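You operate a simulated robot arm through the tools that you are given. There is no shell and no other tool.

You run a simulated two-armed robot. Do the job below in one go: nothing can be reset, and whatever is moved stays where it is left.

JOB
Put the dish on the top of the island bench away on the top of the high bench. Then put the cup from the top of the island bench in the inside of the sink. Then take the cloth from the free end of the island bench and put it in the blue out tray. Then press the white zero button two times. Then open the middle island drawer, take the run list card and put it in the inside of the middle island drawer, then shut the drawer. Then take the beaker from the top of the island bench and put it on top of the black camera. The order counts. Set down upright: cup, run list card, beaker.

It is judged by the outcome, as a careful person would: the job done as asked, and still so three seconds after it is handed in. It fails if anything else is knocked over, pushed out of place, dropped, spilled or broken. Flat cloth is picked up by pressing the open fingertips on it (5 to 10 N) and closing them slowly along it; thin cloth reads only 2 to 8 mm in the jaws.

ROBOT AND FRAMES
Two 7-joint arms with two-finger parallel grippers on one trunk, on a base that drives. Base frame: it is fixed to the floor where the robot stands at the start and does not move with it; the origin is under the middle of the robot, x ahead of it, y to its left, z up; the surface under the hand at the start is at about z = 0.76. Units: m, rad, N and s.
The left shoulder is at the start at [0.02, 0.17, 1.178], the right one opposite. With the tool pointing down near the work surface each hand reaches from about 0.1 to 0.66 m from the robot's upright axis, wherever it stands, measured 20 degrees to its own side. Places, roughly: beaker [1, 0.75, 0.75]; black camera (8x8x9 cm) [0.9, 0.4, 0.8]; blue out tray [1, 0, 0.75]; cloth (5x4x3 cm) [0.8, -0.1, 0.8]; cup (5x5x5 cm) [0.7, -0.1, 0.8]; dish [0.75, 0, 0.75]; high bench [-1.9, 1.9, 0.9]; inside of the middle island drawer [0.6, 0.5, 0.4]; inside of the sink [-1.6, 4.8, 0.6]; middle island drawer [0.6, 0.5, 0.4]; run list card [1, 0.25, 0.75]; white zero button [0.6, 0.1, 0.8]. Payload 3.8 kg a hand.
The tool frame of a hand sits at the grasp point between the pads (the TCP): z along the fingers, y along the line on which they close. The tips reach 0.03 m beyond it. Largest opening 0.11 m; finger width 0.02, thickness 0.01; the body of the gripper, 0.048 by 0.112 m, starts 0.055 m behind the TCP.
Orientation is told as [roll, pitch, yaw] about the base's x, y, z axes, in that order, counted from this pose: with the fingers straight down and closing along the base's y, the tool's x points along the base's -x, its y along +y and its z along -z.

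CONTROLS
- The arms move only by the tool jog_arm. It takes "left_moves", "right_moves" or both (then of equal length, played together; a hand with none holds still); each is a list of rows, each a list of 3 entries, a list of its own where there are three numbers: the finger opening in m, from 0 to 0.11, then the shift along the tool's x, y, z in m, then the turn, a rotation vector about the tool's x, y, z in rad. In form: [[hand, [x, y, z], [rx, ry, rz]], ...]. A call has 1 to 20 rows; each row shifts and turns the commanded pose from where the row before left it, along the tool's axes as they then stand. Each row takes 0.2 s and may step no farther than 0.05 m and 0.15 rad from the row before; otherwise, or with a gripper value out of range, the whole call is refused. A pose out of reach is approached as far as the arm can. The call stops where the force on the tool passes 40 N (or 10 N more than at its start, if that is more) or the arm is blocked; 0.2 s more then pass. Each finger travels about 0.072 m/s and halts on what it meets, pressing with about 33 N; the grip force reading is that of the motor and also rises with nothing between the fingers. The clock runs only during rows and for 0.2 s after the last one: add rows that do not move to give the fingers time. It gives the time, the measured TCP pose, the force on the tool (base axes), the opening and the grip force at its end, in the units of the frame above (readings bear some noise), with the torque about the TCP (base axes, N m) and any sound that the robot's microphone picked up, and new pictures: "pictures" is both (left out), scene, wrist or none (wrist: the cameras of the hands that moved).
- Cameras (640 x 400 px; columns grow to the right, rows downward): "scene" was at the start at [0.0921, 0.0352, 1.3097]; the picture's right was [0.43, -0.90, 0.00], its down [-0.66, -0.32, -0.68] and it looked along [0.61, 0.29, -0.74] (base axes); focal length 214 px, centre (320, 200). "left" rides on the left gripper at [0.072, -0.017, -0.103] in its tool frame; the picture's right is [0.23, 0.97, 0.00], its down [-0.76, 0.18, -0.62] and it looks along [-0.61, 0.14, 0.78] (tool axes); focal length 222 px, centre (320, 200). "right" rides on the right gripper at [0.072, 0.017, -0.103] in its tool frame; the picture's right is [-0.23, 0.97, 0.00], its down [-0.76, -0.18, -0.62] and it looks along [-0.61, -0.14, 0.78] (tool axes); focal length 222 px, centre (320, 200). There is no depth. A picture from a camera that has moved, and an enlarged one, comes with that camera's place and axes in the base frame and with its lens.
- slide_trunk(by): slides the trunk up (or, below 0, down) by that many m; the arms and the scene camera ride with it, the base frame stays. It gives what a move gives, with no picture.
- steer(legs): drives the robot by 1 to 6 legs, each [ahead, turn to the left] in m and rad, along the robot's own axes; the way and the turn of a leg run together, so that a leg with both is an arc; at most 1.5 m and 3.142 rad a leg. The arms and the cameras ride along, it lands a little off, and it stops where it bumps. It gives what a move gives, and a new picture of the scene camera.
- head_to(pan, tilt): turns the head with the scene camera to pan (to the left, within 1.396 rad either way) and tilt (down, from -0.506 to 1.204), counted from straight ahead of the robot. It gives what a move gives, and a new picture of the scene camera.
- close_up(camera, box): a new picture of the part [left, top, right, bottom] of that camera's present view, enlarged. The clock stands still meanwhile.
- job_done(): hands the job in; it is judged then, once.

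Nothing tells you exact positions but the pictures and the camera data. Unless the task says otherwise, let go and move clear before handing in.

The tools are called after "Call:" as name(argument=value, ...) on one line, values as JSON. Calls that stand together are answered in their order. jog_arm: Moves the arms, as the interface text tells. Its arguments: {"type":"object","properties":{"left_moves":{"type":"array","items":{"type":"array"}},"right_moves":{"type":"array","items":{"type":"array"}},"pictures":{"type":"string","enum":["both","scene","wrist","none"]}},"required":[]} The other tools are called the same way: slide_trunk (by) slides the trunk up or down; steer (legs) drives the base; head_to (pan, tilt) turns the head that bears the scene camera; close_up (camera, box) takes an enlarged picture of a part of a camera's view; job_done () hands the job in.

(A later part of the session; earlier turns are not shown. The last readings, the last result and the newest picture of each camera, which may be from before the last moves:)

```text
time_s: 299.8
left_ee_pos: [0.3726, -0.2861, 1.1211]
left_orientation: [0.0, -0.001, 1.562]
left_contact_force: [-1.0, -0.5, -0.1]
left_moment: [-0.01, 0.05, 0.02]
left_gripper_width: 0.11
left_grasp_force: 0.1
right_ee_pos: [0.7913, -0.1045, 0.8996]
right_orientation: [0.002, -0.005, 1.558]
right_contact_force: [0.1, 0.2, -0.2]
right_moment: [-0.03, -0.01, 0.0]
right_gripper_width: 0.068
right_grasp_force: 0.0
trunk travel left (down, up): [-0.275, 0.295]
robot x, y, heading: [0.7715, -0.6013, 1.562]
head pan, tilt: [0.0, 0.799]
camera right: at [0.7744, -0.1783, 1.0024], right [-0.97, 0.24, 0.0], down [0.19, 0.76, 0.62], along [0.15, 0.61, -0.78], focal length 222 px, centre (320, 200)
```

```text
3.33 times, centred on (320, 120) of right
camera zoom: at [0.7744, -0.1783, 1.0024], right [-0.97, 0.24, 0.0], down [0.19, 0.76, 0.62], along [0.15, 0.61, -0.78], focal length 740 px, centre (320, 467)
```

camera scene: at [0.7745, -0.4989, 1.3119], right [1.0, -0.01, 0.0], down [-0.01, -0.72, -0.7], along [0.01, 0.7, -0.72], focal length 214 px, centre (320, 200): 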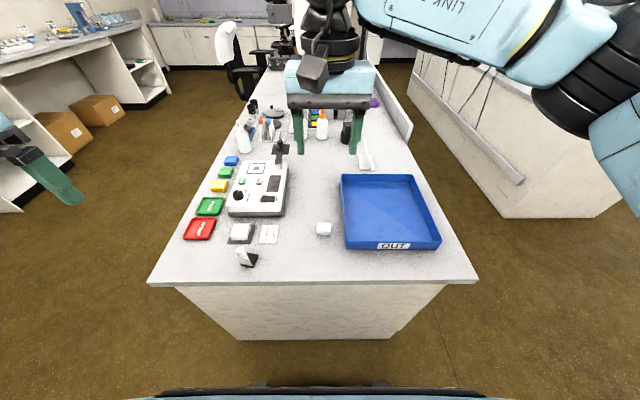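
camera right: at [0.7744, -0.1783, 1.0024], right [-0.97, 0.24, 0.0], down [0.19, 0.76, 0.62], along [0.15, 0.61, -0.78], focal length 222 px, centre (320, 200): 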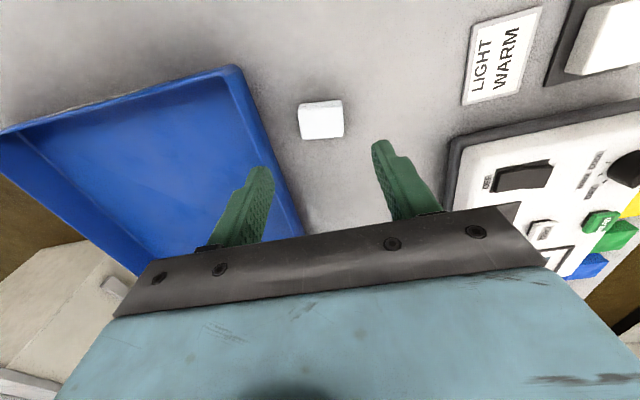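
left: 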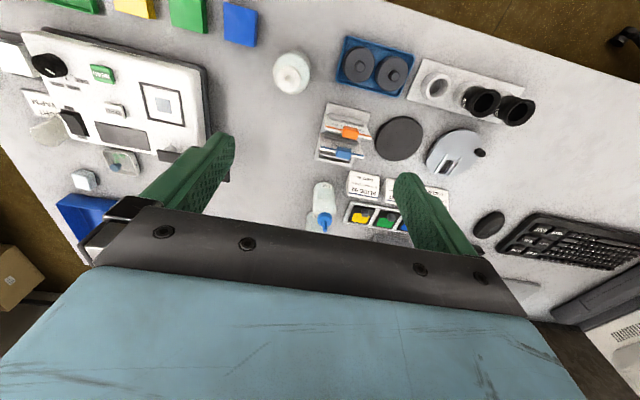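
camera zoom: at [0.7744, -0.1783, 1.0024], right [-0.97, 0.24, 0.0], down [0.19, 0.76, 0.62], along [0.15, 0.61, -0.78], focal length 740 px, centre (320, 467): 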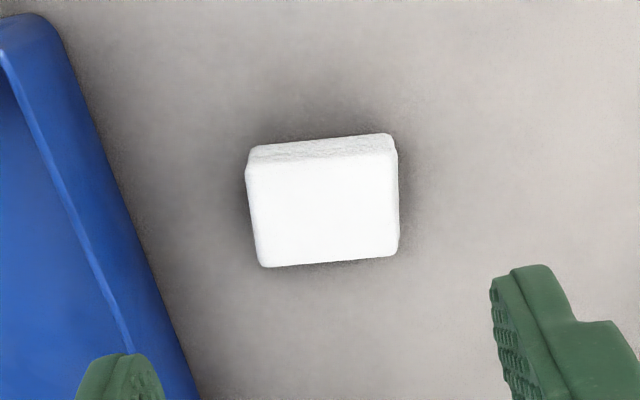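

The cloth block is centred under the hand with 2 cm to the tray. I'll descend and grip it low.

Call:
jog_arm(right_moves=[[0.068, [0, 0, 0.03], [0, 0, 0]], [0.068, [0, 0, 0.03], [0, 0, 0]], [0.068, [0, 0, 0.025], [0, 0, 0]], [0.068, [0, 0, 0.015], [0, 0, 0]], [0.068, [0, 0, 0.007], [0, 0, 0]], [0.068, [0, 0, 0], [0, 0, 0]]], pictures="wrist")

Call:
close_up(camera="scene", box=[280, 180, 400, 260])

```text
time_s: 301.1
left_ee_pos: [0.371, -0.2848, 1.1215]
left_orientation: [-0.002, -0.001, 1.564]
left_contact_force: [0.1, 0.8, -0.1]
left_moment: [-0.01, -0.01, -0.03]
left_gripper_width: 0.11
left_grasp_force: 0.0
right_ee_pos: [0.7913, -0.1033, 0.7942]
right_orientation: [0.005, -0.003, 1.558]
right_contact_force: [-0.1, -0.3, 0.6]
right_moment: [0.0, 0.0, 0.02]
right_gripper_width: 0.0681
right_grasp_force: 0.0
trunk travel left (down, up): [-0.275, 0.295]
robot x, y, heading: [0.7727, -0.6032, 1.561]
head pan, tilt: [0.0, 0.799]
camera right: at [0.7735, -0.1777, 0.8965], right [-0.97, 0.24, 0.0], down [0.19, 0.76, 0.62], along [0.15, 0.61, -0.78], focal length 222 px, centre (320, 200)
```

right: 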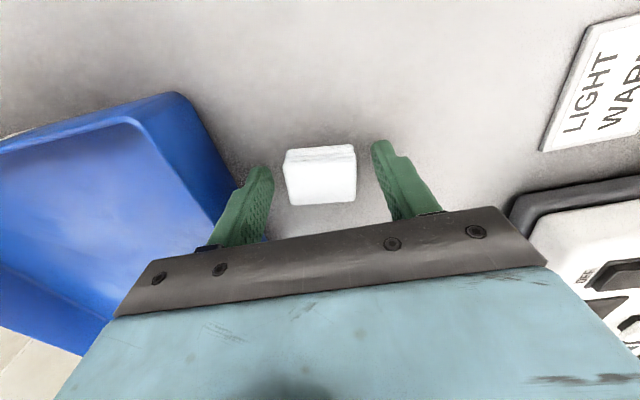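

```text
5.00 times, centred on (340, 220) of scene
camera zoom: at [0.7745, -0.4997, 1.3119], right [1.0, -0.01, 0.0], down [-0.01, -0.72, -0.7], along [0.01, 0.7, -0.72], focal length 1072 px, centre (220, 100)
```

zoom: 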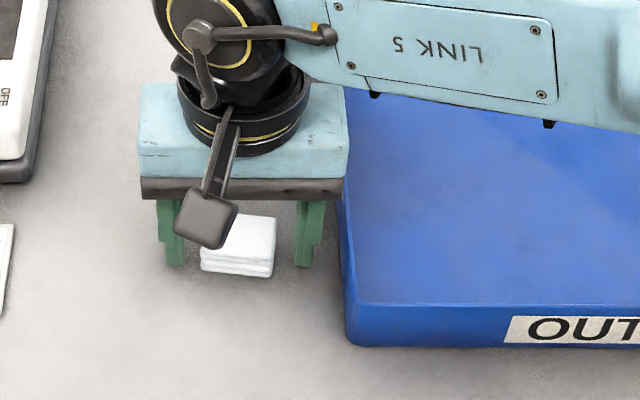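

Good alignment. I'll close the fingers on the folded cloth slowly.

Call:
jog_arm(right_moves=[[0.055, [0, 0, 0.001], [0, 0, 0]], [0.048, [0, 0, 0], [0, 0, 0]], [0.042, [0, 0, 0], [0, 0, 0]], [0.036, [0, 0, 0], [0, 0, 0]], [0.03, [0, 0, 0], [0, 0, 0]], [0.022, [0, 0, 0], [0, 0, 0]], [0.015, [0, 0, 0], [0, 0, 0]], [0.01, [0, 0, 0], [0, 0, 0]]], pictures="wrist")

Call:
jog_arm(right_moves=[[0.005, [0, 0, -0.005], [0, 0, 0]], [0.005, [0, 0, -0.01], [0, 0, 0]], [0.005, [0, 0, -0.01], [0, 0, 0]], [0.005, [0, 0, -0.005], [0, 0, 0]], [0.005, [0, 0, 0], [0, 0, 0]]], pictures="wrist")

Call:
close_up(camera="scene", box=[280, 180, 400, 260])

```text
time_s: 302.9
left_ee_pos: [0.3713, -0.2861, 1.1208]
left_orientation: [-0.001, 0.0, 1.564]
left_contact_force: [0.1, 0.5, -0.1]
left_moment: [0.04, -0.01, -0.02]
left_gripper_width: 0.11
left_grasp_force: 0.1
right_ee_pos: [0.7898, -0.1029, 0.7931]
right_orientation: [0.004, -0.002, 1.559]
right_contact_force: [-0.4, -0.6, -0.1]
right_moment: [0.05, 0.03, 0.02]
right_gripper_width: 0.044
right_grasp_force: 32.9
trunk travel left (down, up): [-0.275, 0.295]
robot x, y, heading: [0.7749, -0.6053, 1.562]
head pan, tilt: [0.0, 0.799]
camera right: at [0.7735, -0.1778, 0.8956], right [-0.97, 0.24, 0.0], down [0.19, 0.76, 0.62], along [0.15, 0.61, -0.78], focal length 222 px, centre (320, 200)
```

right: 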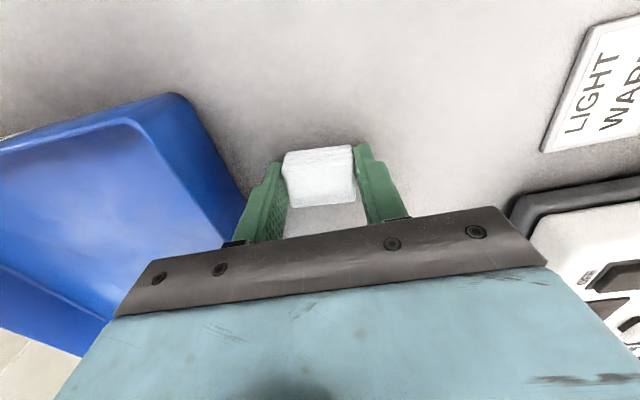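

```text
time_s: 304.1
left_ee_pos: [0.3708, -0.2866, 1.1208]
left_orientation: [0.0, 0.0, 1.565]
left_contact_force: [0.6, -0.1, 0.1]
left_moment: [0.01, -0.02, 0.03]
left_gripper_width: 0.1104
left_grasp_force: 0.2
right_ee_pos: [0.7922, -0.1035, 0.8231]
right_orientation: [0.005, -0.003, 1.558]
right_contact_force: [0.6, -0.1, 0.3]
right_moment: [0.02, 0.0, 0.0]
right_gripper_width: 0.0435
right_grasp_force: 32.8
trunk travel left (down, up): [-0.275, 0.295]
robot x, y, heading: [0.7756, -0.6007, 1.563]
head pan, tilt: [0.0, 0.799]
camera right: at [0.7737, -0.1774, 0.9256], right [-0.97, 0.24, 0.0], down [0.19, 0.76, 0.62], along [0.15, 0.61, -0.78], focal length 222 px, centre (320, 200)
```

right: 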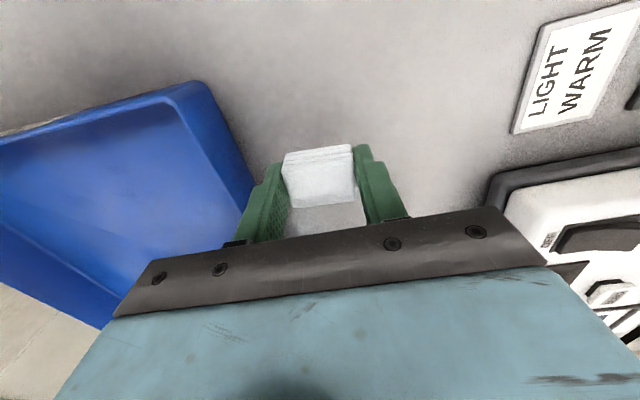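

```text
5.00 times, centred on (340, 220) of scene
camera zoom: at [0.7745, -0.4997, 1.3119], right [1.0, -0.01, 0.0], down [-0.01, -0.72, -0.7], along [0.01, 0.7, -0.72], focal length 1072 px, centre (220, 100)
```

zoom: 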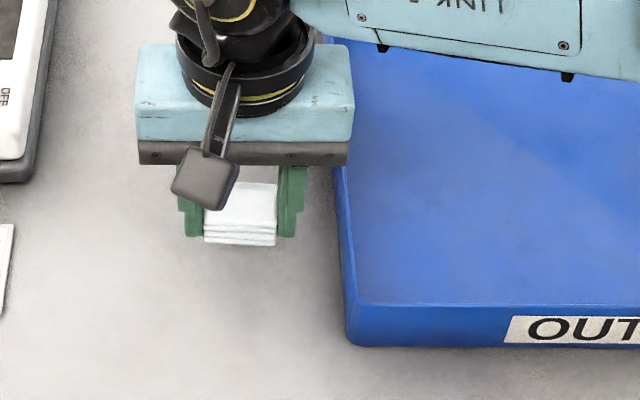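

The cloth is in the jaws as a neat stack. I'll lift it over the tray wall and move above the tray.

Call:
jog_arm(right_moves=[[0.005, [0, 0, -0.015], [0, 0, 0]], [0.005, [0, 0, -0.025], [0, 0, 0]], [0.005, [0, 0, -0.03], [0, 0, 0]], [0.005, [0, 0, -0.025], [0, 0, 0]], [0.005, [0, -0.01, -0.01], [0, 0, 0]], [0.005, [-0.008, -0.02, 0], [0, 0, 0]], [0.005, [-0.008, -0.025, 0], [0, 0, 0]], [0.005, [-0.009, -0.025, 0], [0, 0, 0]], [0.005, [-0.009, -0.025, 0], [0, 0, 0]], [0.005, [-0.009, -0.025, 0], [0, 0, 0]], [0.005, [-0.009, -0.025, 0], [0, 0, 0]], [0.005, [-0.006, -0.02, 0], [0, 0, 0]], [0.005, [0, -0.01, 0], [0, 0, 0]], [0.005, [0, 0, 0], [0, 0, 0]]], pictures="both")

```text
time_s: 307.1
left_ee_pos: [0.3723, -0.2854, 1.1208]
left_orientation: [0.0, -0.001, 1.565]
left_contact_force: [-0.1, -0.8, 0.1]
left_moment: [0.05, 0.01, 0.01]
left_gripper_width: 0.11
left_grasp_force: 0.1
right_ee_pos: [0.977, -0.0501, 0.9262]
right_orientation: [0.003, -0.004, 1.56]
right_contact_force: [0.4, -0.5, 0.0]
right_moment: [0.0, 0.02, 0.0]
right_gripper_width: 0.0432
right_grasp_force: 33.2
trunk travel left (down, up): [-0.275, 0.295]
robot x, y, heading: [0.7722, -0.5999, 1.562]
head pan, tilt: [0.0, 0.799]
camera scene: at [0.7744, -0.4997, 1.3119], right [1.0, -0.01, 0.0], down [-0.01, -0.72, -0.7], along [0.01, 0.7, -0.72], focal length 214 px, centre (320, 200)
camera right: at [0.9598, -0.1227, 1.0302], right [-0.97, 0.24, 0.0], down [0.19, 0.76, 0.62], along [0.15, 0.61, -0.78], focal length 222 px, centre (320, 200)
```

scene: 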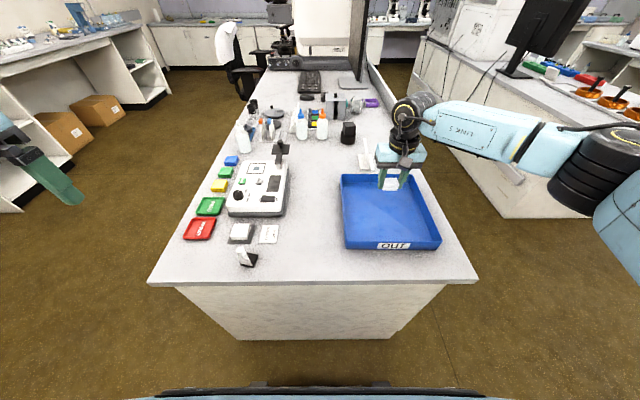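
right: 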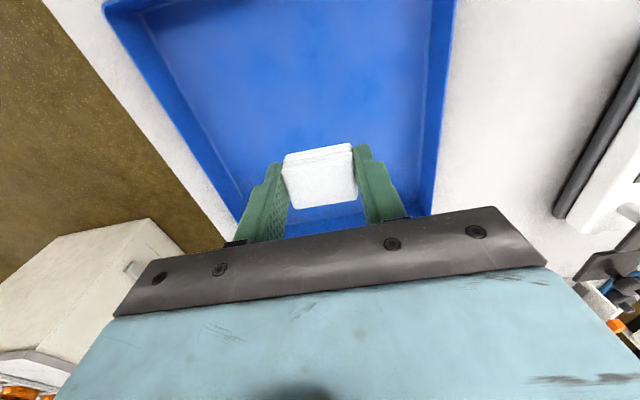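

The cloth is over the tray. I'll lower it to the tray floor.

Call:
jog_arm(right_moves=[[0.005, [0, 0, 0.02], [0, 0, 0]], [0.005, [0, 0, 0.03], [0, 0, 0]], [0.005, [0, 0, 0.03], [0, 0, 0]], [0.005, [0, 0, 0.025], [0, 0, 0]], [0.005, [0, 0, 0.012], [0, 0, 0]], [0.005, [0, 0, 0.004], [0, 0, 0]], [0.005, [0, 0, 0], [0, 0, 0]]], pictures="none")

Call:
jog_arm(right_moves=[[0.005, [0, 0, 0.003], [0, 0, 0]], [0.005, [0, 0, 0], [0, 0, 0]]], pictures="wrist")

```text
time_s: 308.8
left_ee_pos: [0.3717, -0.2861, 1.1219]
left_orientation: [0.002, 0.001, 1.566]
left_contact_force: [0.1, 0.6, -0.3]
left_moment: [0.02, -0.01, 0.01]
left_gripper_width: 0.1097
left_grasp_force: 0.2
right_ee_pos: [0.9772, -0.0485, 0.8057]
right_orientation: [0.004, -0.003, 1.559]
right_contact_force: [-0.5, -0.5, -0.3]
right_moment: [0.01, 0.0, 0.01]
right_gripper_width: 0.0432
right_grasp_force: 32.7
trunk travel left (down, up): [-0.275, 0.295]
robot x, y, heading: [0.7767, -0.6048, 1.559]
head pan, tilt: [0.0, 0.799]
```

```text
time_s: 309.4
left_ee_pos: [0.3725, -0.2864, 1.1214]
left_orientation: [-0.001, 0.0, 1.563]
left_contact_force: [0.7, 0.1, -0.1]
left_moment: [0.04, 0.04, -0.06]
left_gripper_width: 0.1099
left_grasp_force: 0.2
right_ee_pos: [0.9766, -0.0484, 0.803]
right_orientation: [0.003, -0.004, 1.558]
right_contact_force: [0.5, 0.6, -0.7]
right_moment: [-0.01, 0.02, 0.0]
right_gripper_width: 0.0434
right_grasp_force: 32.9
trunk travel left (down, up): [-0.275, 0.295]
robot x, y, heading: [0.7763, -0.6023, 1.559]
head pan, tilt: [0.0, 0.799]
camera right: at [0.9592, -0.1221, 0.9061], right [-0.97, 0.24, 0.0], down [0.19, 0.76, 0.62], along [0.15, 0.61, -0.78], focal length 222 px, centre (320, 200)
```

right: 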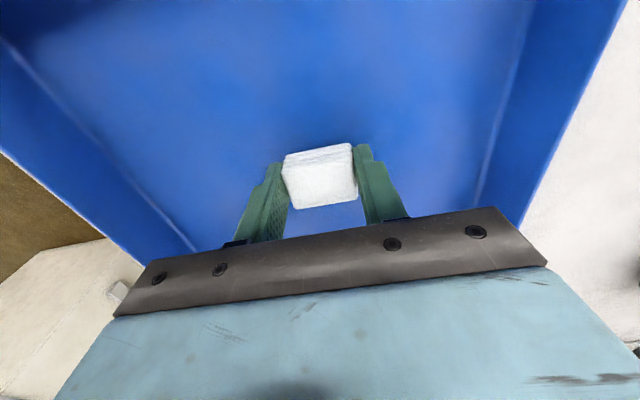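

Call:
jog_arm(right_moves=[[0.005, [0, 0, 0.003], [0, 0, 0]], [0.005, [0, 0, 0], [0, 0, 0]]], pictures="none")

Call:
jog_arm(right_moves=[[0.005, [0, 0, 0.002], [0, 0, 0]], [0.005, [0, 0, 0], [0, 0, 0]]], pictures="none")

```text
time_s: 309.9
left_ee_pos: [0.3706, -0.2863, 1.1209]
left_orientation: [-0.001, 0.0, 1.565]
left_contact_force: [-0.4, 0.1, -0.7]
left_moment: [-0.01, 0.02, 0.01]
left_gripper_width: 0.1102
left_grasp_force: 0.0
right_ee_pos: [0.9765, -0.0487, 0.8004]
right_orientation: [0.004, -0.005, 1.56]
right_contact_force: [0.2, 0.2, -0.4]
right_moment: [0.01, 0.01, 0.0]
right_gripper_width: 0.0428
right_grasp_force: 32.8
trunk travel left (down, up): [-0.275, 0.295]
robot x, y, heading: [0.7738, -0.6045, 1.559]
head pan, tilt: [0.0, 0.799]
```

```text
time_s: 310.6
left_ee_pos: [0.3709, -0.2844, 1.1221]
left_orientation: [-0.001, -0.001, 1.563]
left_contact_force: [-0.5, -0.3, -0.5]
left_moment: [-0.01, -0.01, -0.01]
left_gripper_width: 0.1102
left_grasp_force: 0.0
right_ee_pos: [0.9761, -0.0474, 0.7977]
right_orientation: [0.003, -0.003, 1.558]
right_contact_force: [0.1, 0.2, -0.4]
right_moment: [0.05, 0.0, 0.0]
right_gripper_width: 0.0432
right_grasp_force: 33.4
trunk travel left (down, up): [-0.275, 0.295]
robot x, y, heading: [0.7772, -0.6, 1.562]
head pan, tilt: [0.0, 0.799]
```

Call:
jog_arm(right_moves=[[0.005, [0, 0, 0.002], [0, 0, 0]], [0.005, [0, 0, 0], [0, 0, 0]]], pictures="none")

```text
time_s: 311.1
left_ee_pos: [0.372, -0.2857, 1.1221]
left_orientation: [0.0, -0.002, 1.564]
left_contact_force: [-0.5, -0.3, 0.5]
left_moment: [0.02, 0.02, 0.0]
left_gripper_width: 0.1102
left_grasp_force: 0.1
right_ee_pos: [0.9774, -0.048, 0.7966]
right_orientation: [0.004, -0.004, 1.558]
right_contact_force: [-0.1, 0.2, 3.0]
right_moment: [0.01, -0.06, -0.03]
right_gripper_width: 0.0433
right_grasp_force: 33.0
trunk travel left (down, up): [-0.275, 0.295]
robot x, y, heading: [0.7735, -0.6054, 1.559]
head pan, tilt: [0.0, 0.799]
```

The cloth touches the tray floor. I'll open and rise.

Call:
jog_arm(right_moves=[[0.05, [0, 0, 0], [0, 0, 0]], [0.06, [0, 0, 0], [0, 0, 0]], [0.07, [0, 0, 0], [0, 0, 0]], [0.075, [0, 0, 0], [0, 0, 0]], [0.075, [0, 0, -0.02], [0, 0, 0]], [0.075, [0, 0, -0.04], [0, 0, 0]], [0.075, [0, 0, -0.05], [0, 0, 0]], [0.075, [0, 0, -0.05], [0, 0, 0]], [0.075, [0.02, 0.02, -0.04], [0, 0, 0]], [0.075, [0.02, 0.02, -0.04], [0, 0, 0]], [0.075, [0.02, 0.02, -0.03], [0, 0, 0]], [0.075, [0, 0, 0], [0, 0, 0]]], pictures="both")

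```text
time_s: 313.8
left_ee_pos: [0.3721, -0.2849, 1.12]
left_orientation: [-0.002, 0.001, 1.565]
left_contact_force: [0.0, 0.4, 0.2]
left_moment: [0.0, 0.0, -0.02]
left_gripper_width: 0.11
left_grasp_force: 0.0
right_ee_pos: [0.9177, -0.1098, 1.0667]
right_orientation: [0.003, -0.003, 1.559]
right_contact_force: [0.0, 0.4, 0.2]
right_moment: [-0.02, 0.04, -0.02]
right_gripper_width: 0.075
right_grasp_force: 0.1
trunk travel left (down, up): [-0.275, 0.295]
robot x, y, heading: [0.7753, -0.5984, 1.557]
head pan, tilt: [0.0, 0.799]
camera scene: at [0.7748, -0.4995, 1.3119], right [1.0, -0.01, 0.0], down [-0.01, -0.72, -0.7], along [0.01, 0.7, -0.72], focal length 214 px, centre (320, 200)
camera right: at [0.8996, -0.1833, 1.1698], right [-0.97, 0.24, 0.0], down [0.19, 0.76, 0.62], along [0.15, 0.61, -0.78], focal length 222 px, centre (320, 200)
```

scene: 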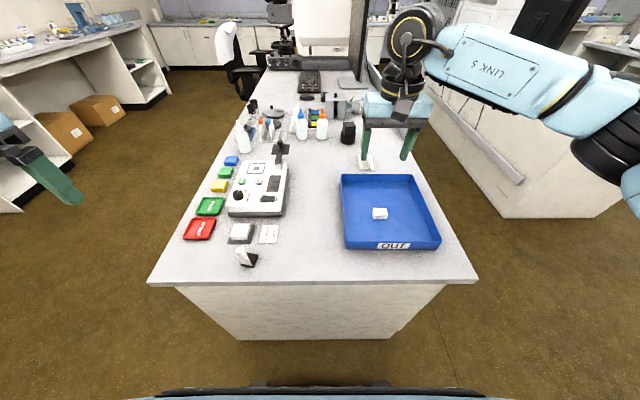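
right: 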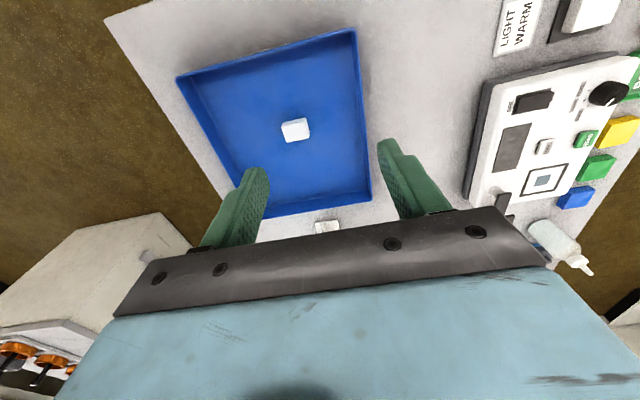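

The cloth lies in the blue OUT tray. Next is the ZERO button, best reached from the front of the island, so I'll drive round there.

Call:
steer(legs=[[-0.2, 0], [0, 1.571], [1.1, 0], [0, -1.571], [0.95, 0], [0, -1.571]])

Call:
head_to(pan=0.0, tilt=0.7)

```text
time_s: 336.6
left_ee_pos: [0.0011, 0.5726, 1.1212]
left_orientation: [-0.001, 0.001, -0.005]
left_contact_force: [-0.2, -0.4, 1.1]
left_moment: [0.0, 0.0, -0.01]
left_gripper_width: 0.1101
left_grasp_force: 0.1
right_ee_pos: [0.1808, 0.0283, 1.0663]
right_orientation: [0.005, -0.004, -0.007]
right_contact_force: [0.0, 0.0, 0.4]
right_moment: [0.01, 0.02, 0.02]
right_gripper_width: 0.075
right_grasp_force: 0.1
trunk travel left (down, up): [-0.275, 0.295]
robot x, y, heading: [-0.3111, 0.1709, -0.005]
head pan, tilt: [0.0, 0.799]
camera scene: at [-0.2121, 0.1692, 1.3119], right [0.0, -1.0, 0.0], down [-0.72, 0.0, -0.7], along [0.7, 0.0, -0.72], focal length 214 px, centre (320, 200)
```

scene: 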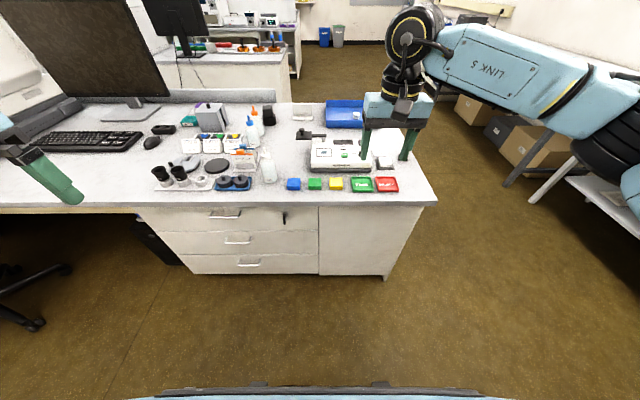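

```text
time_s: 337.3
left_ee_pos: [0.0004, 0.5726, 1.1212]
left_orientation: [0.001, -0.001, -0.003]
left_contact_force: [0.4, 0.1, 1.1]
left_moment: [0.03, -0.01, 0.01]
left_gripper_width: 0.1101
left_grasp_force: 0.1
right_ee_pos: [0.1797, 0.0286, 1.0666]
right_orientation: [0.003, -0.004, -0.006]
right_contact_force: [0.0, 0.3, -0.3]
right_moment: [0.01, -0.02, -0.02]
right_gripper_width: 0.075
right_grasp_force: 0.0
trunk travel left (down, up): [-0.275, 0.295]
robot x, y, heading: [-0.3116, 0.1701, -0.006]
head pan, tilt: [0.0, 0.7]
camera scene: at [-0.2079, 0.1694, 1.3201], right [0.0, -1.0, 0.0], down [-0.64, 0.0, -0.76], along [0.76, 0.0, -0.64], focal length 214 px, centre (320, 200)
```

scene: 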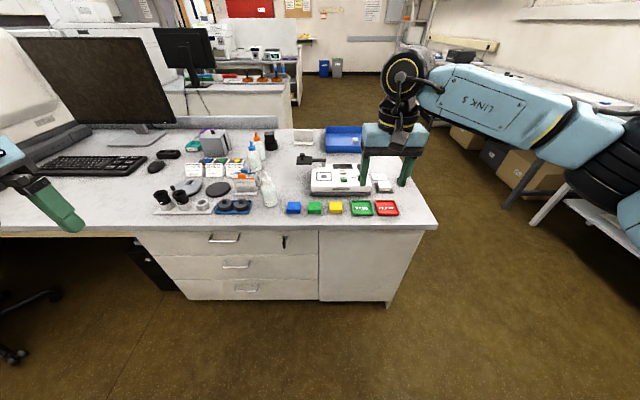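

I'm in front of the island; the ZERO button is at about [0.577, 0.071, 0.81] and the three drawers are visible. I'll drive up 0.36 m and look at the instrument.

Call:
steer(legs=[[0.36, 0]])

Call:
close_up(camera="right", box=[120, 0, 520, 250])

Call:
close_up(camera="scene", box=[260, 130, 460, 260])

```text
time_s: 339.6
left_ee_pos: [0.3593, 0.5702, 1.1208]
left_orientation: [-0.001, 0.0, -0.003]
left_contact_force: [-0.4, 0.5, -0.1]
left_moment: [-0.03, -0.02, 0.03]
left_gripper_width: 0.1101
left_grasp_force: 0.1
right_ee_pos: [0.5378, 0.0269, 1.0666]
right_orientation: [0.002, -0.004, -0.009]
right_contact_force: [-0.7, -0.7, 0.6]
right_moment: [-0.01, 0.02, 0.02]
right_gripper_width: 0.0752
right_grasp_force: 0.2
trunk travel left (down, up): [-0.275, 0.295]
robot x, y, heading: [0.0455, 0.1648, -0.006]
head pan, tilt: [0.0, 0.7]
camera scene: at [0.1503, 0.1676, 1.3201], right [0.0, -1.0, 0.0], down [-0.64, 0.0, -0.76], along [0.76, 0.0, -0.64], focal length 214 px, centre (320, 200)
```

scene: 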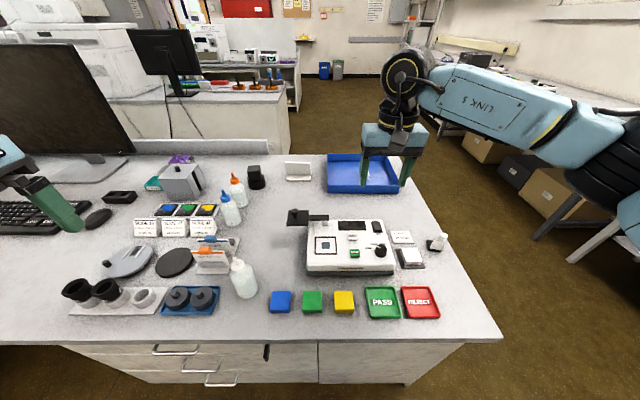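

```text
1.60 times, centred on (320, 125) of right
camera zoom: at [0.4658, 0.0431, 1.1694], right [0.23, 0.97, 0.0], down [0.76, -0.19, 0.62], along [0.61, -0.14, -0.78], focal length 355 px, centre (320, 320)
```

zoom: 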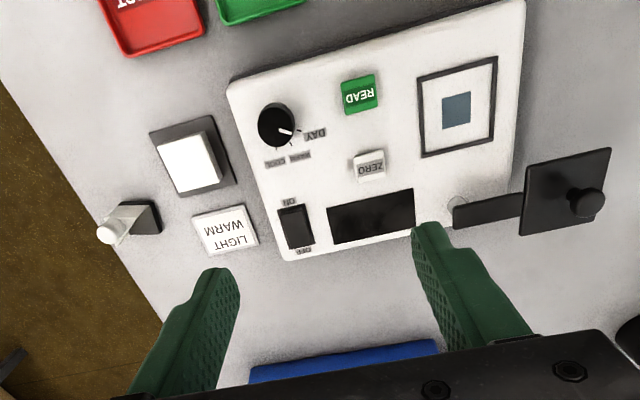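

```text
3.08 times, centred on (360, 195) of scene
camera zoom: at [0.1503, 0.1676, 1.3201], right [0.0, -1.0, 0.0], down [-0.64, 0.0, -0.76], along [0.76, 0.0, -0.64], focal length 660 px, centre (197, 215)
```

zoom: 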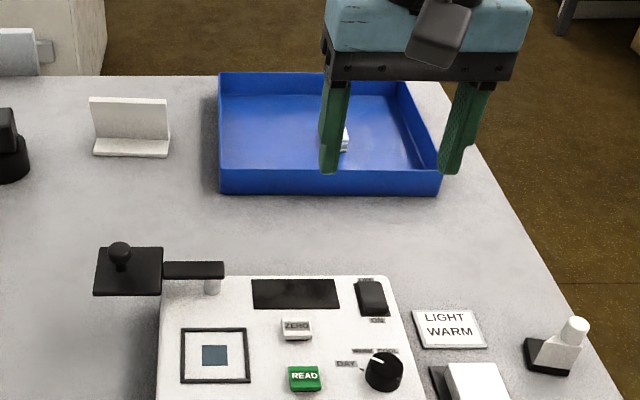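

ZERO is at about [0.572, 0.070]. I'll close the fingers and bring the tips above it.

Call:
jog_arm(right_moves=[[0.05, [-0.017, 0.021, 0.03], [0, 0, 0]], [0.03, [-0.017, 0.022, 0.03], [0, 0, 0]], [0.0, [0, 0, 0.04], [0, 0, 0]], [0.0, [0, 0, 0.04], [0, 0, 0]], [0.0, [0, 0, 0.02], [0, 0, 0]], [0.0, [0, 0, 0], [0, 0, 0]]], pictures="both")

Call:
close_up(camera="right", box=[220, 60, 440, 200])

Call:
close_up(camera="scene", box=[300, 190, 420, 270])

```text
time_s: 341.0
left_ee_pos: [0.3574, 0.571, 1.1228]
left_orientation: [-0.001, 0.001, -0.003]
left_contact_force: [0.7, 0.0, 0.7]
left_moment: [0.0, 0.02, -0.01]
left_gripper_width: 0.1102
left_grasp_force: 0.1
right_ee_pos: [0.574, 0.0715, 0.9058]
right_orientation: [0.003, -0.004, -0.007]
right_contact_force: [0.8, 0.5, 0.1]
right_moment: [0.01, 0.0, -0.01]
right_gripper_width: 0.0001
right_grasp_force: 33.2
trunk travel left (down, up): [-0.275, 0.295]
robot x, y, heading: [0.042, 0.1675, -0.003]
head pan, tilt: [0.0, 0.7]
camera scene: at [0.1496, 0.1677, 1.3202], right [0.0, -1.0, 0.0], down [-0.64, 0.0, -0.76], along [0.76, 0.0, -0.64], focal length 214 px, centre (320, 200)
camera right: at [0.5007, 0.0868, 1.0095], right [0.23, 0.97, 0.0], down [0.76, -0.19, 0.63], along [0.61, -0.14, -0.78], focal length 222 px, centre (320, 200)
```

scene: 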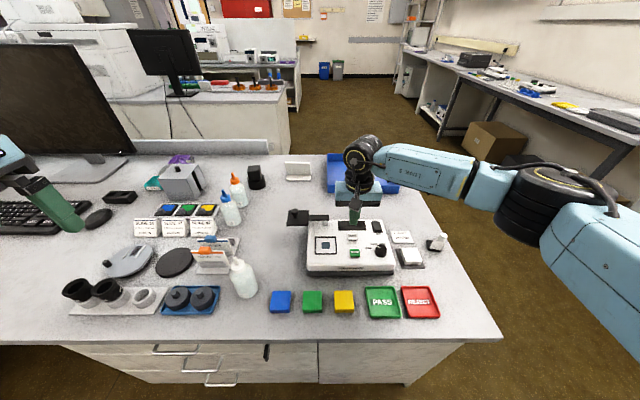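
right: 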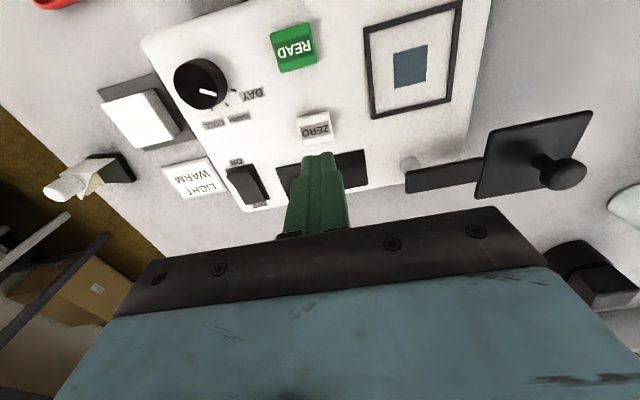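

```text
2.86 times, centred on (330, 130) of right
camera zoom: at [0.5007, 0.0868, 1.0095], right [0.23, 0.97, 0.0], down [0.76, -0.19, 0.63], along [0.61, -0.14, -0.78], focal length 635 px, centre (291, 400)
```

zoom: 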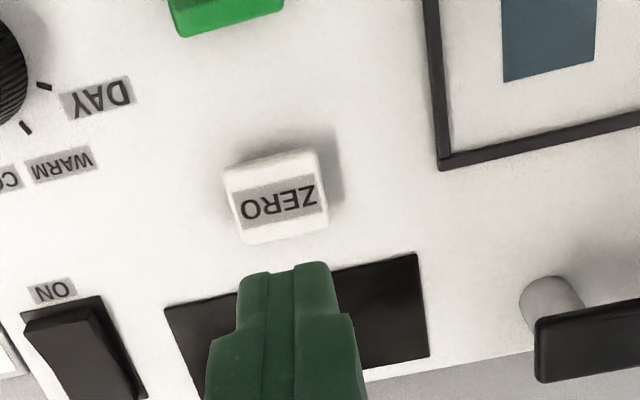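

```text
5.00 times, centred on (360, 230) of scene
camera zoom: at [0.1496, 0.1677, 1.3202], right [0.0, -1.0, 0.0], down [-0.64, 0.0, -0.76], along [0.76, 0.0, -0.64], focal length 1072 px, centre (120, 50)
```

zoom: 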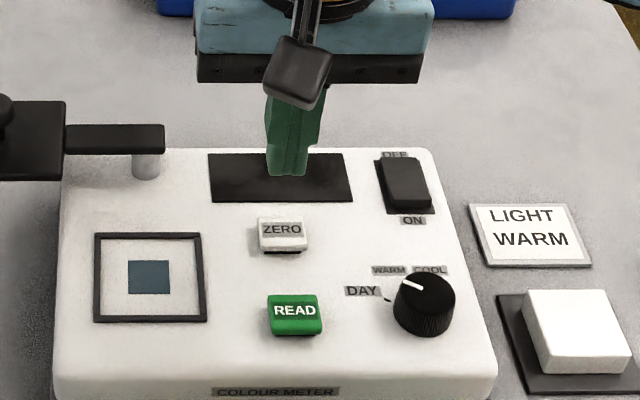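

The button top is at about [0.5695, 0.070, 0.826], roughly 2.5 cm across, so the closed tips fit on it. I'll align and go down near it.

Call:
jog_arm(right_moves=[[0.0, [0.0045, -0.0015, 0.015], [0, 0, 0]], [0.0, [0, 0, 0.02], [0, 0, 0]], [0.0, [0, 0, 0.008], [0, 0, 0]], [0.0, [0, 0, 0], [0, 0, 0]]], pictures="none")

Call:
close_up(camera="scene", box=[300, 190, 420, 270])

Call:
close_up(camera="right", box=[220, 60, 440, 200])

```text
time_s: 342.0
left_ee_pos: [0.3586, 0.5708, 1.1215]
left_orientation: [0.0, 0.001, -0.005]
left_contact_force: [-0.2, -0.2, 0.1]
left_moment: [-0.02, 0.05, 0.02]
left_gripper_width: 0.1099
left_grasp_force: 0.2
right_ee_pos: [0.568, 0.0691, 0.8638]
right_orientation: [0.004, -0.004, -0.007]
right_contact_force: [0.1, 0.0, -1.4]
right_moment: [0.03, 0.02, 0.0]
right_gripper_width: 0.0
right_grasp_force: 33.0
trunk travel left (down, up): [-0.275, 0.295]
robot x, y, heading: [0.043, 0.1631, -0.006]
head pan, tilt: [0.0, 0.7]
```

```text
5.00 times, centred on (360, 230) of scene
camera zoom: at [0.1496, 0.1676, 1.3202], right [0.0, -1.0, 0.0], down [-0.64, 0.0, -0.76], along [0.76, 0.0, -0.64], focal length 1072 px, centre (120, 50)
```

zoom: 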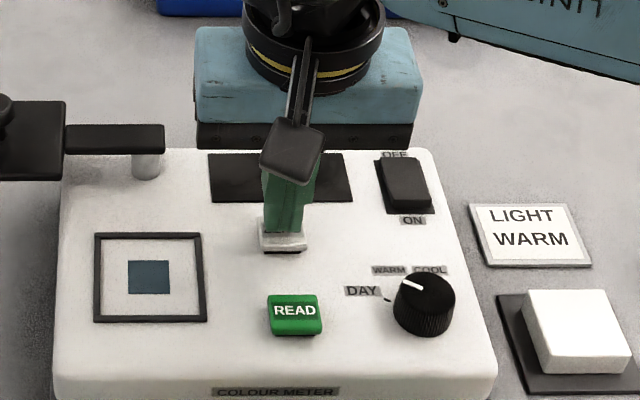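

```text
2.86 times, centred on (330, 130) of right
camera zoom: at [0.4962, 0.0852, 0.9667], right [0.23, 0.97, 0.0], down [0.76, -0.19, 0.62], along [0.61, -0.14, -0.78], focal length 635 px, centre (291, 400)
```

zoom: 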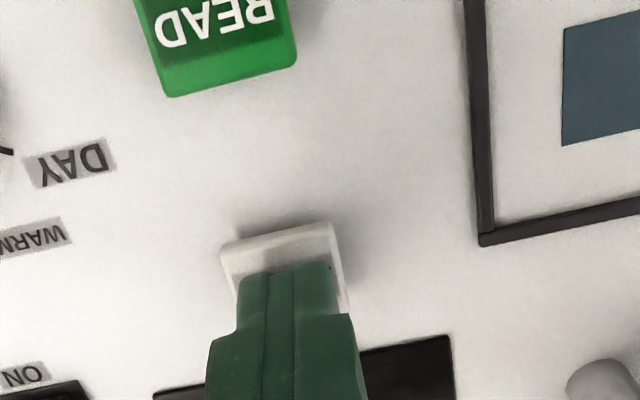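

The tips hover right over ZERO. First press: going down in small steps while watching force and sound.

Call:
jog_arm(right_moves=[[0.0, [0, 0, 0.004], [0, 0, 0]], [0.0, [0, 0, 0.003], [0, 0, 0]]], pictures="none")

Call:
jog_arm(right_moves=[[0.0, [0, 0, 0.002], [0, 0, 0]]], pictures="none")

Call:
jog_arm(right_moves=[[0.0, [0, 0, 0.002], [0, 0, 0]]], pictures="none")

```text
time_s: 342.6
left_ee_pos: [0.3575, 0.5713, 1.1221]
left_orientation: [0.001, -0.001, -0.005]
left_contact_force: [-0.2, 0.2, 0.0]
left_moment: [0.01, 0.01, 0.0]
left_gripper_width: 0.11
left_grasp_force: 0.1
right_ee_pos: [0.5684, 0.0677, 0.857]
right_orientation: [0.004, -0.004, -0.008]
right_contact_force: [-0.3, 0.4, 1.0]
right_moment: [0.05, 0.01, -0.01]
right_gripper_width: 0.0
right_grasp_force: 32.8
trunk travel left (down, up): [-0.275, 0.295]
robot x, y, heading: [0.043, 0.1687, -0.005]
head pan, tilt: [0.0, 0.7]
heard: click
```

```text
time_s: 343.0
left_ee_pos: [0.3591, 0.5715, 1.121]
left_orientation: [0.0, -0.001, -0.001]
left_contact_force: [0.3, 0.3, -0.4]
left_moment: [0.02, 0.0, -0.01]
left_gripper_width: 0.1099
left_grasp_force: 0.0
right_ee_pos: [0.5695, 0.0697, 0.8547]
right_orientation: [0.004, -0.002, -0.005]
right_contact_force: [-0.2, -0.5, 2.5]
right_moment: [0.01, 0.05, -0.03]
right_gripper_width: 0.0001
right_grasp_force: 32.9
trunk travel left (down, up): [-0.275, 0.295]
robot x, y, heading: [0.0427, 0.1674, -0.007]
head pan, tilt: [0.0, 0.7]
```

```text
time_s: 343.4
left_ee_pos: [0.3593, 0.5703, 1.1218]
left_orientation: [-0.001, -0.002, -0.004]
left_contact_force: [-0.5, -0.7, 0.1]
left_moment: [-0.02, -0.05, -0.01]
left_gripper_width: 0.1099
left_grasp_force: 0.0
right_ee_pos: [0.569, 0.0688, 0.855]
right_orientation: [0.004, -0.005, -0.006]
right_contact_force: [-0.3, 0.1, 8.1]
right_moment: [-0.03, 0.03, 0.0]
right_gripper_width: 0.0
right_grasp_force: 32.7
trunk travel left (down, up): [-0.275, 0.295]
robot x, y, heading: [0.0424, 0.1671, -0.008]
head pan, tilt: [0.0, 0.7]
```

One click was heard: first press done. I'll lift fully clear, then press a second time.

Call:
jog_arm(right_moves=[[0.0, [0, 0, -0.008], [0, 0, 0]], [0.0, [0, 0, -0.012], [0, 0, 0]], [0.0, [0, 0, 0], [0, 0, 0]]], pictures="none")

Call:
close_up(camera="scene", box=[300, 190, 420, 270])

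```text
time_s: 344.2
left_ee_pos: [0.3591, 0.5709, 1.1217]
left_orientation: [0.0, 0.002, -0.005]
left_contact_force: [0.4, -1.0, -0.8]
left_moment: [-0.02, -0.01, -0.02]
left_gripper_width: 0.11
left_grasp_force: 0.0
right_ee_pos: [0.5676, 0.0694, 0.8722]
right_orientation: [0.002, -0.002, -0.007]
right_contact_force: [-0.2, -0.6, 0.0]
right_moment: [0.0, -0.02, -0.01]
right_gripper_width: 0.0001
right_grasp_force: 32.8
trunk travel left (down, up): [-0.275, 0.295]
robot x, y, heading: [0.0443, 0.1698, -0.005]
head pan, tilt: [0.0, 0.7]
```

```text
5.00 times, centred on (360, 230) of scene
camera zoom: at [0.1496, 0.1676, 1.3202], right [0.0, -1.0, 0.0], down [-0.64, 0.0, -0.76], along [0.76, 0.0, -0.64], focal length 1072 px, centre (120, 50)
```

zoom: 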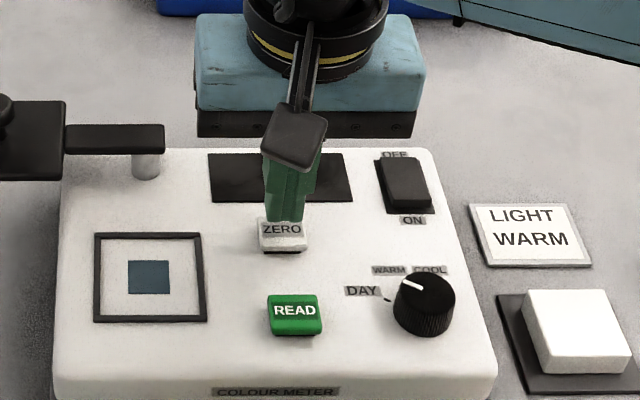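

Button released. Second press now.

Call:
jog_arm(right_moves=[[0.0, [0, 0, 0.008], [0, 0, 0]], [0.0, [0, 0, 0.005], [0, 0, 0]], [0.0, [0, 0, 0.004], [0, 0, 0]], [0.0, [0, 0, 0.002], [0, 0, 0]]], pictures="none")

```text
time_s: 345.2
left_ee_pos: [0.3582, 0.5704, 1.1211]
left_orientation: [0.0, -0.001, -0.004]
left_contact_force: [0.2, 0.2, 0.3]
left_moment: [0.04, 0.01, -0.03]
left_gripper_width: 0.1099
left_grasp_force: 0.0
right_ee_pos: [0.5672, 0.0691, 0.8558]
right_orientation: [0.004, -0.005, -0.008]
right_contact_force: [0.7, -1.3, 3.1]
right_moment: [0.02, 0.01, 0.03]
right_gripper_width: 0.0001
right_grasp_force: 33.6
trunk travel left (down, up): [-0.275, 0.295]
robot x, y, heading: [0.0402, 0.1633, -0.008]
head pan, tilt: [0.0, 0.7]
heard: click
```

Second click heard: ZERO pressed twice. I'll raise the hand clear, fold it in and back away to look at the drawers.

Call:
jog_arm(right_moves=[[0.0, [0, 0, -0.02], [0, 0, 0]], [0.0, [0, 0, -0.05], [0, 0, 0]], [0.0, [0, 0, -0.05], [0, 0, 0]], [0.0, [0, 0, -0.05], [0, 0, 0]], [0.0, [0, 0, -0.05], [0, 0, 0]], [0.0, [0.04, 0, -0.02], [0, 0, 0]], [0.0, [0.04, -0.02, 0], [0, 0, 0]], [0.0, [0.04, -0.02, 0], [0, 0, 0]], [0.0, [0, 0, 0], [0, 0, 0]]], pictures="none")

Call:
steer(legs=[[-0.45, 0], [0, 1.571], [0.25, 0], [0, -1.571]])

Call:
head_to(pan=0.0, tilt=0.75)

```text
time_s: 347.2
left_ee_pos: [0.3597, 0.5716, 1.1216]
left_orientation: [0.001, 0.001, -0.002]
left_contact_force: [0.4, 0.9, -0.3]
left_moment: [0.01, 0.0, -0.01]
left_gripper_width: 0.1101
left_grasp_force: 0.0
right_ee_pos: [0.4478, 0.0281, 1.0932]
right_orientation: [0.004, -0.002, -0.006]
right_contact_force: [-0.2, -0.7, 0.2]
right_moment: [-0.01, -0.04, -0.02]
right_gripper_width: 0.0001
right_grasp_force: 32.9
trunk travel left (down, up): [-0.275, 0.295]
robot x, y, heading: [0.0447, 0.1656, -0.005]
head pan, tilt: [0.0, 0.7]
```

```text
time_s: 359.0
left_ee_pos: [-0.0933, 0.825, 1.1212]
left_orientation: [0.001, 0.0, 0.008]
left_contact_force: [1.1, -0.7, -0.8]
left_moment: [0.01, 0.0, -0.01]
left_gripper_width: 0.11
left_grasp_force: 0.1
right_ee_pos: [0.0016, 0.2826, 1.0939]
right_orientation: [0.002, -0.003, 0.002]
right_contact_force: [1.7, -0.6, 0.8]
right_moment: [-0.04, 0.0, 0.02]
right_gripper_width: 0.0
right_grasp_force: 32.9
trunk travel left (down, up): [-0.275, 0.295]
robot x, y, heading: [-0.4037, 0.4176, 0.008]
head pan, tilt: [0.0, 0.7]
camera scene: at [-0.2987, 0.42, 1.3202], right [0.0, -1.0, 0.0], down [-0.64, 0.0, -0.76], along [0.76, 0.0, -0.64], focal length 214 px, centre (320, 200)
```

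scene: 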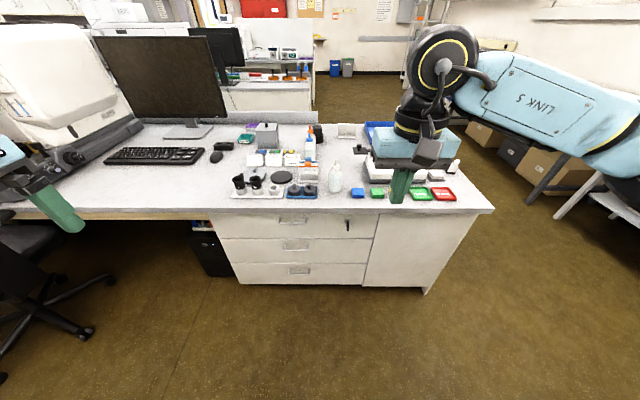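

```text
time_s: 359.6
left_ee_pos: [-0.0939, 0.8248, 1.1204]
left_orientation: [0.0, -0.001, 0.007]
left_contact_force: [-0.3, 0.0, -0.7]
left_moment: [-0.02, -0.01, 0.01]
left_gripper_width: 0.11
left_grasp_force: 0.0
right_ee_pos: [0.0015, 0.2841, 1.0938]
right_orientation: [0.005, -0.006, 0.001]
right_contact_force: [0.0, 0.2, -0.4]
right_moment: [0.01, 0.01, 0.03]
right_gripper_width: 0.0
right_grasp_force: 32.8
trunk travel left (down, up): [-0.275, 0.295]
robot x, y, heading: [-0.403, 0.4178, 0.004]
head pan, tilt: [0.0, 0.75]
camera scene: at [-0.3008, 0.4201, 1.316], right [0.0, -1.0, 0.0], down [-0.68, 0.0, -0.73], along [0.73, 0.0, -0.68], focal length 214 px, centre (320, 200)
```

scene: 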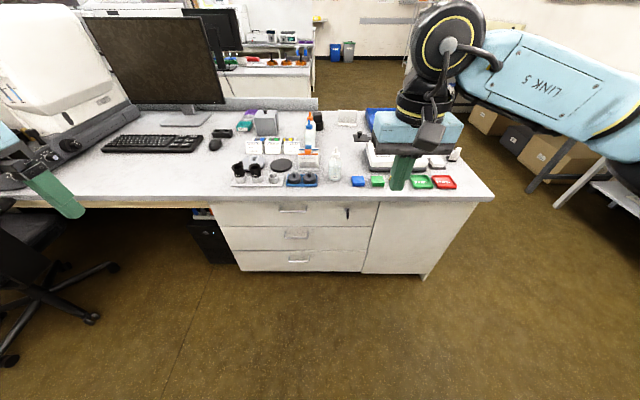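

I'll zoom on the drawer fronts to locate the middle handle.

Call:
close_up(camera="scene", box=[200, 190, 400, 300])

Call:
close_up(camera="scene", box=[260, 195, 340, 275])

```text
3.20 times, centred on (300, 245) of scene
camera zoom: at [-0.3008, 0.4201, 1.316], right [0.0, -1.0, 0.0], down [-0.68, 0.0, -0.73], along [0.73, 0.0, -0.68], focal length 686 px, centre (384, 56)
```

zoom: 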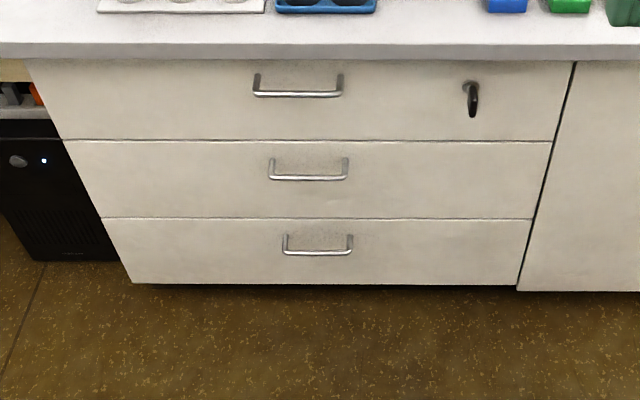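

```text
5.00 times, centred on (300, 235) of scene
camera zoom: at [-0.3008, 0.4201, 1.316], right [0.0, -1.0, 0.0], down [-0.68, 0.0, -0.73], along [0.73, 0.0, -0.68], focal length 1072 px, centre (420, 25)
```

zoom: 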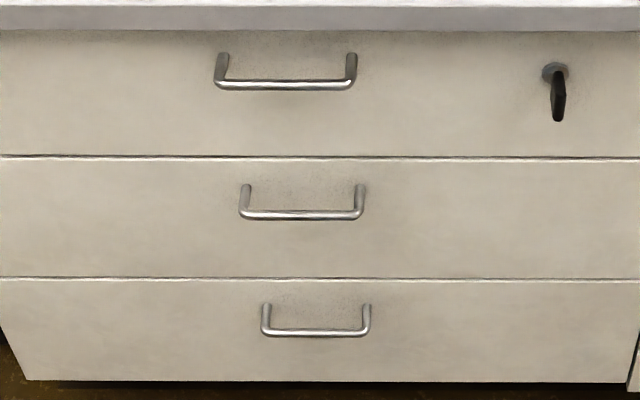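

The middle handle's bar is at about x=0.31, y≈0.48–0.58, z≈0.50. I'll use the left hand: bring it in front of the robot first, then turn it to point forward with the fingers closing vertically.

Call:
jog_arm(left_moves=[[0.09, [-0.03, -0.0344, 0], [0, 0, 0]], [0.09, [-0.03, -0.0344, 0], [0, 0, 0]], [0.09, [-0.03, -0.0344, 0], [0, 0, 0]], [0.09, [-0.03, -0.0344, 0], [0, 0, 0]], [0.09, [-0.03, -0.0344, 0], [0, 0, 0]], [0.09, [-0.03, -0.0344, 0], [0, 0, 0]], [0.09, [-0.03, -0.0344, 0], [0, 0, 0]], [0.09, [-0.03, -0.0344, 0], [0, 0, 0]], [0.09, [0, 0, 0], [0, 0, 0]]], pictures="none")

Call:
jog_arm(left_moves=[[0.09, [0, 0, 0], [-0.08637, -0.08637, 0.08637]], [0.09, [0, 0, 0], [-0.08637, -0.08637, 0.08637]], [0.09, [0, 0, 0], [-0.08637, -0.08637, 0.08637]], [0.09, [0, 0, 0], [-0.08637, -0.08637, 0.08637]], [0.09, [0, 0, 0], [-0.08637, -0.08637, 0.08637]], [0.09, [0, 0, 0], [-0.08637, -0.08637, 0.08637]], [0.09, [0, 0, 0], [-0.08637, -0.08637, 0.08637]], [0.09, [0, 0, 0], [0, 0, 0]]], pictures="both")

```text
time_s: 361.6
left_ee_pos: [0.1491, 0.553, 1.121]
left_orientation: [-0.001, -0.002, 0.006]
left_contact_force: [0.7, 0.2, 0.2]
left_moment: [-0.03, -0.01, 0.01]
left_gripper_width: 0.0899
left_grasp_force: 0.0
right_ee_pos: [0.0007, 0.2825, 1.0939]
right_orientation: [0.004, -0.004, 0.001]
right_contact_force: [-0.1, -0.7, -0.9]
right_moment: [-0.02, -0.01, -0.04]
right_gripper_width: 0.0
right_grasp_force: 33.1
trunk travel left (down, up): [-0.275, 0.295]
robot x, y, heading: [-0.4031, 0.4217, 0.004]
head pan, tilt: [0.0, 0.75]
```

```text
time_s: 363.4
left_ee_pos: [0.1489, 0.5531, 1.1208]
left_orientation: [0.789, -0.34, -0.782]
left_contact_force: [-0.4, -0.1, 0.6]
left_moment: [0.01, -0.03, -0.01]
left_gripper_width: 0.0903
left_grasp_force: 0.1
right_ee_pos: [0.0013, 0.2822, 1.0949]
right_orientation: [0.004, -0.003, 0.003]
right_contact_force: [-1.0, 0.3, 0.1]
right_moment: [0.02, 0.03, 0.02]
right_gripper_width: 0.0
right_grasp_force: 32.8
trunk travel left (down, up): [-0.275, 0.295]
robot x, y, heading: [-0.4034, 0.4197, 0.006]
head pan, tilt: [0.0, 0.75]
camera scene: at [-0.3008, 0.42, 1.3159], right [0.0, -1.0, 0.0], down [-0.68, 0.0, -0.73], along [0.73, 0.0, -0.68], focal length 214 px, centre (320, 200)
camera left: at [0.0265, 0.5548, 1.1554], right [0.17, 0.8, 0.57], down [0.15, -0.6, 0.79], along [0.97, -0.04, -0.22], focal length 222 px, centre (320, 200)
```

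scene: 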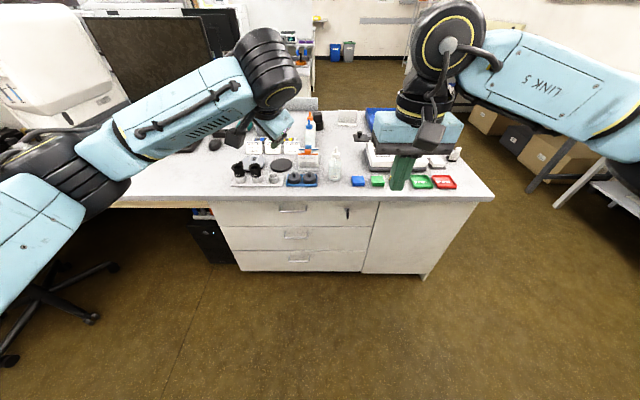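
left: 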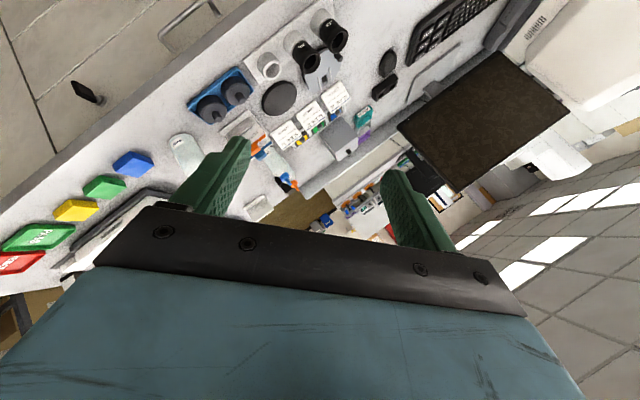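

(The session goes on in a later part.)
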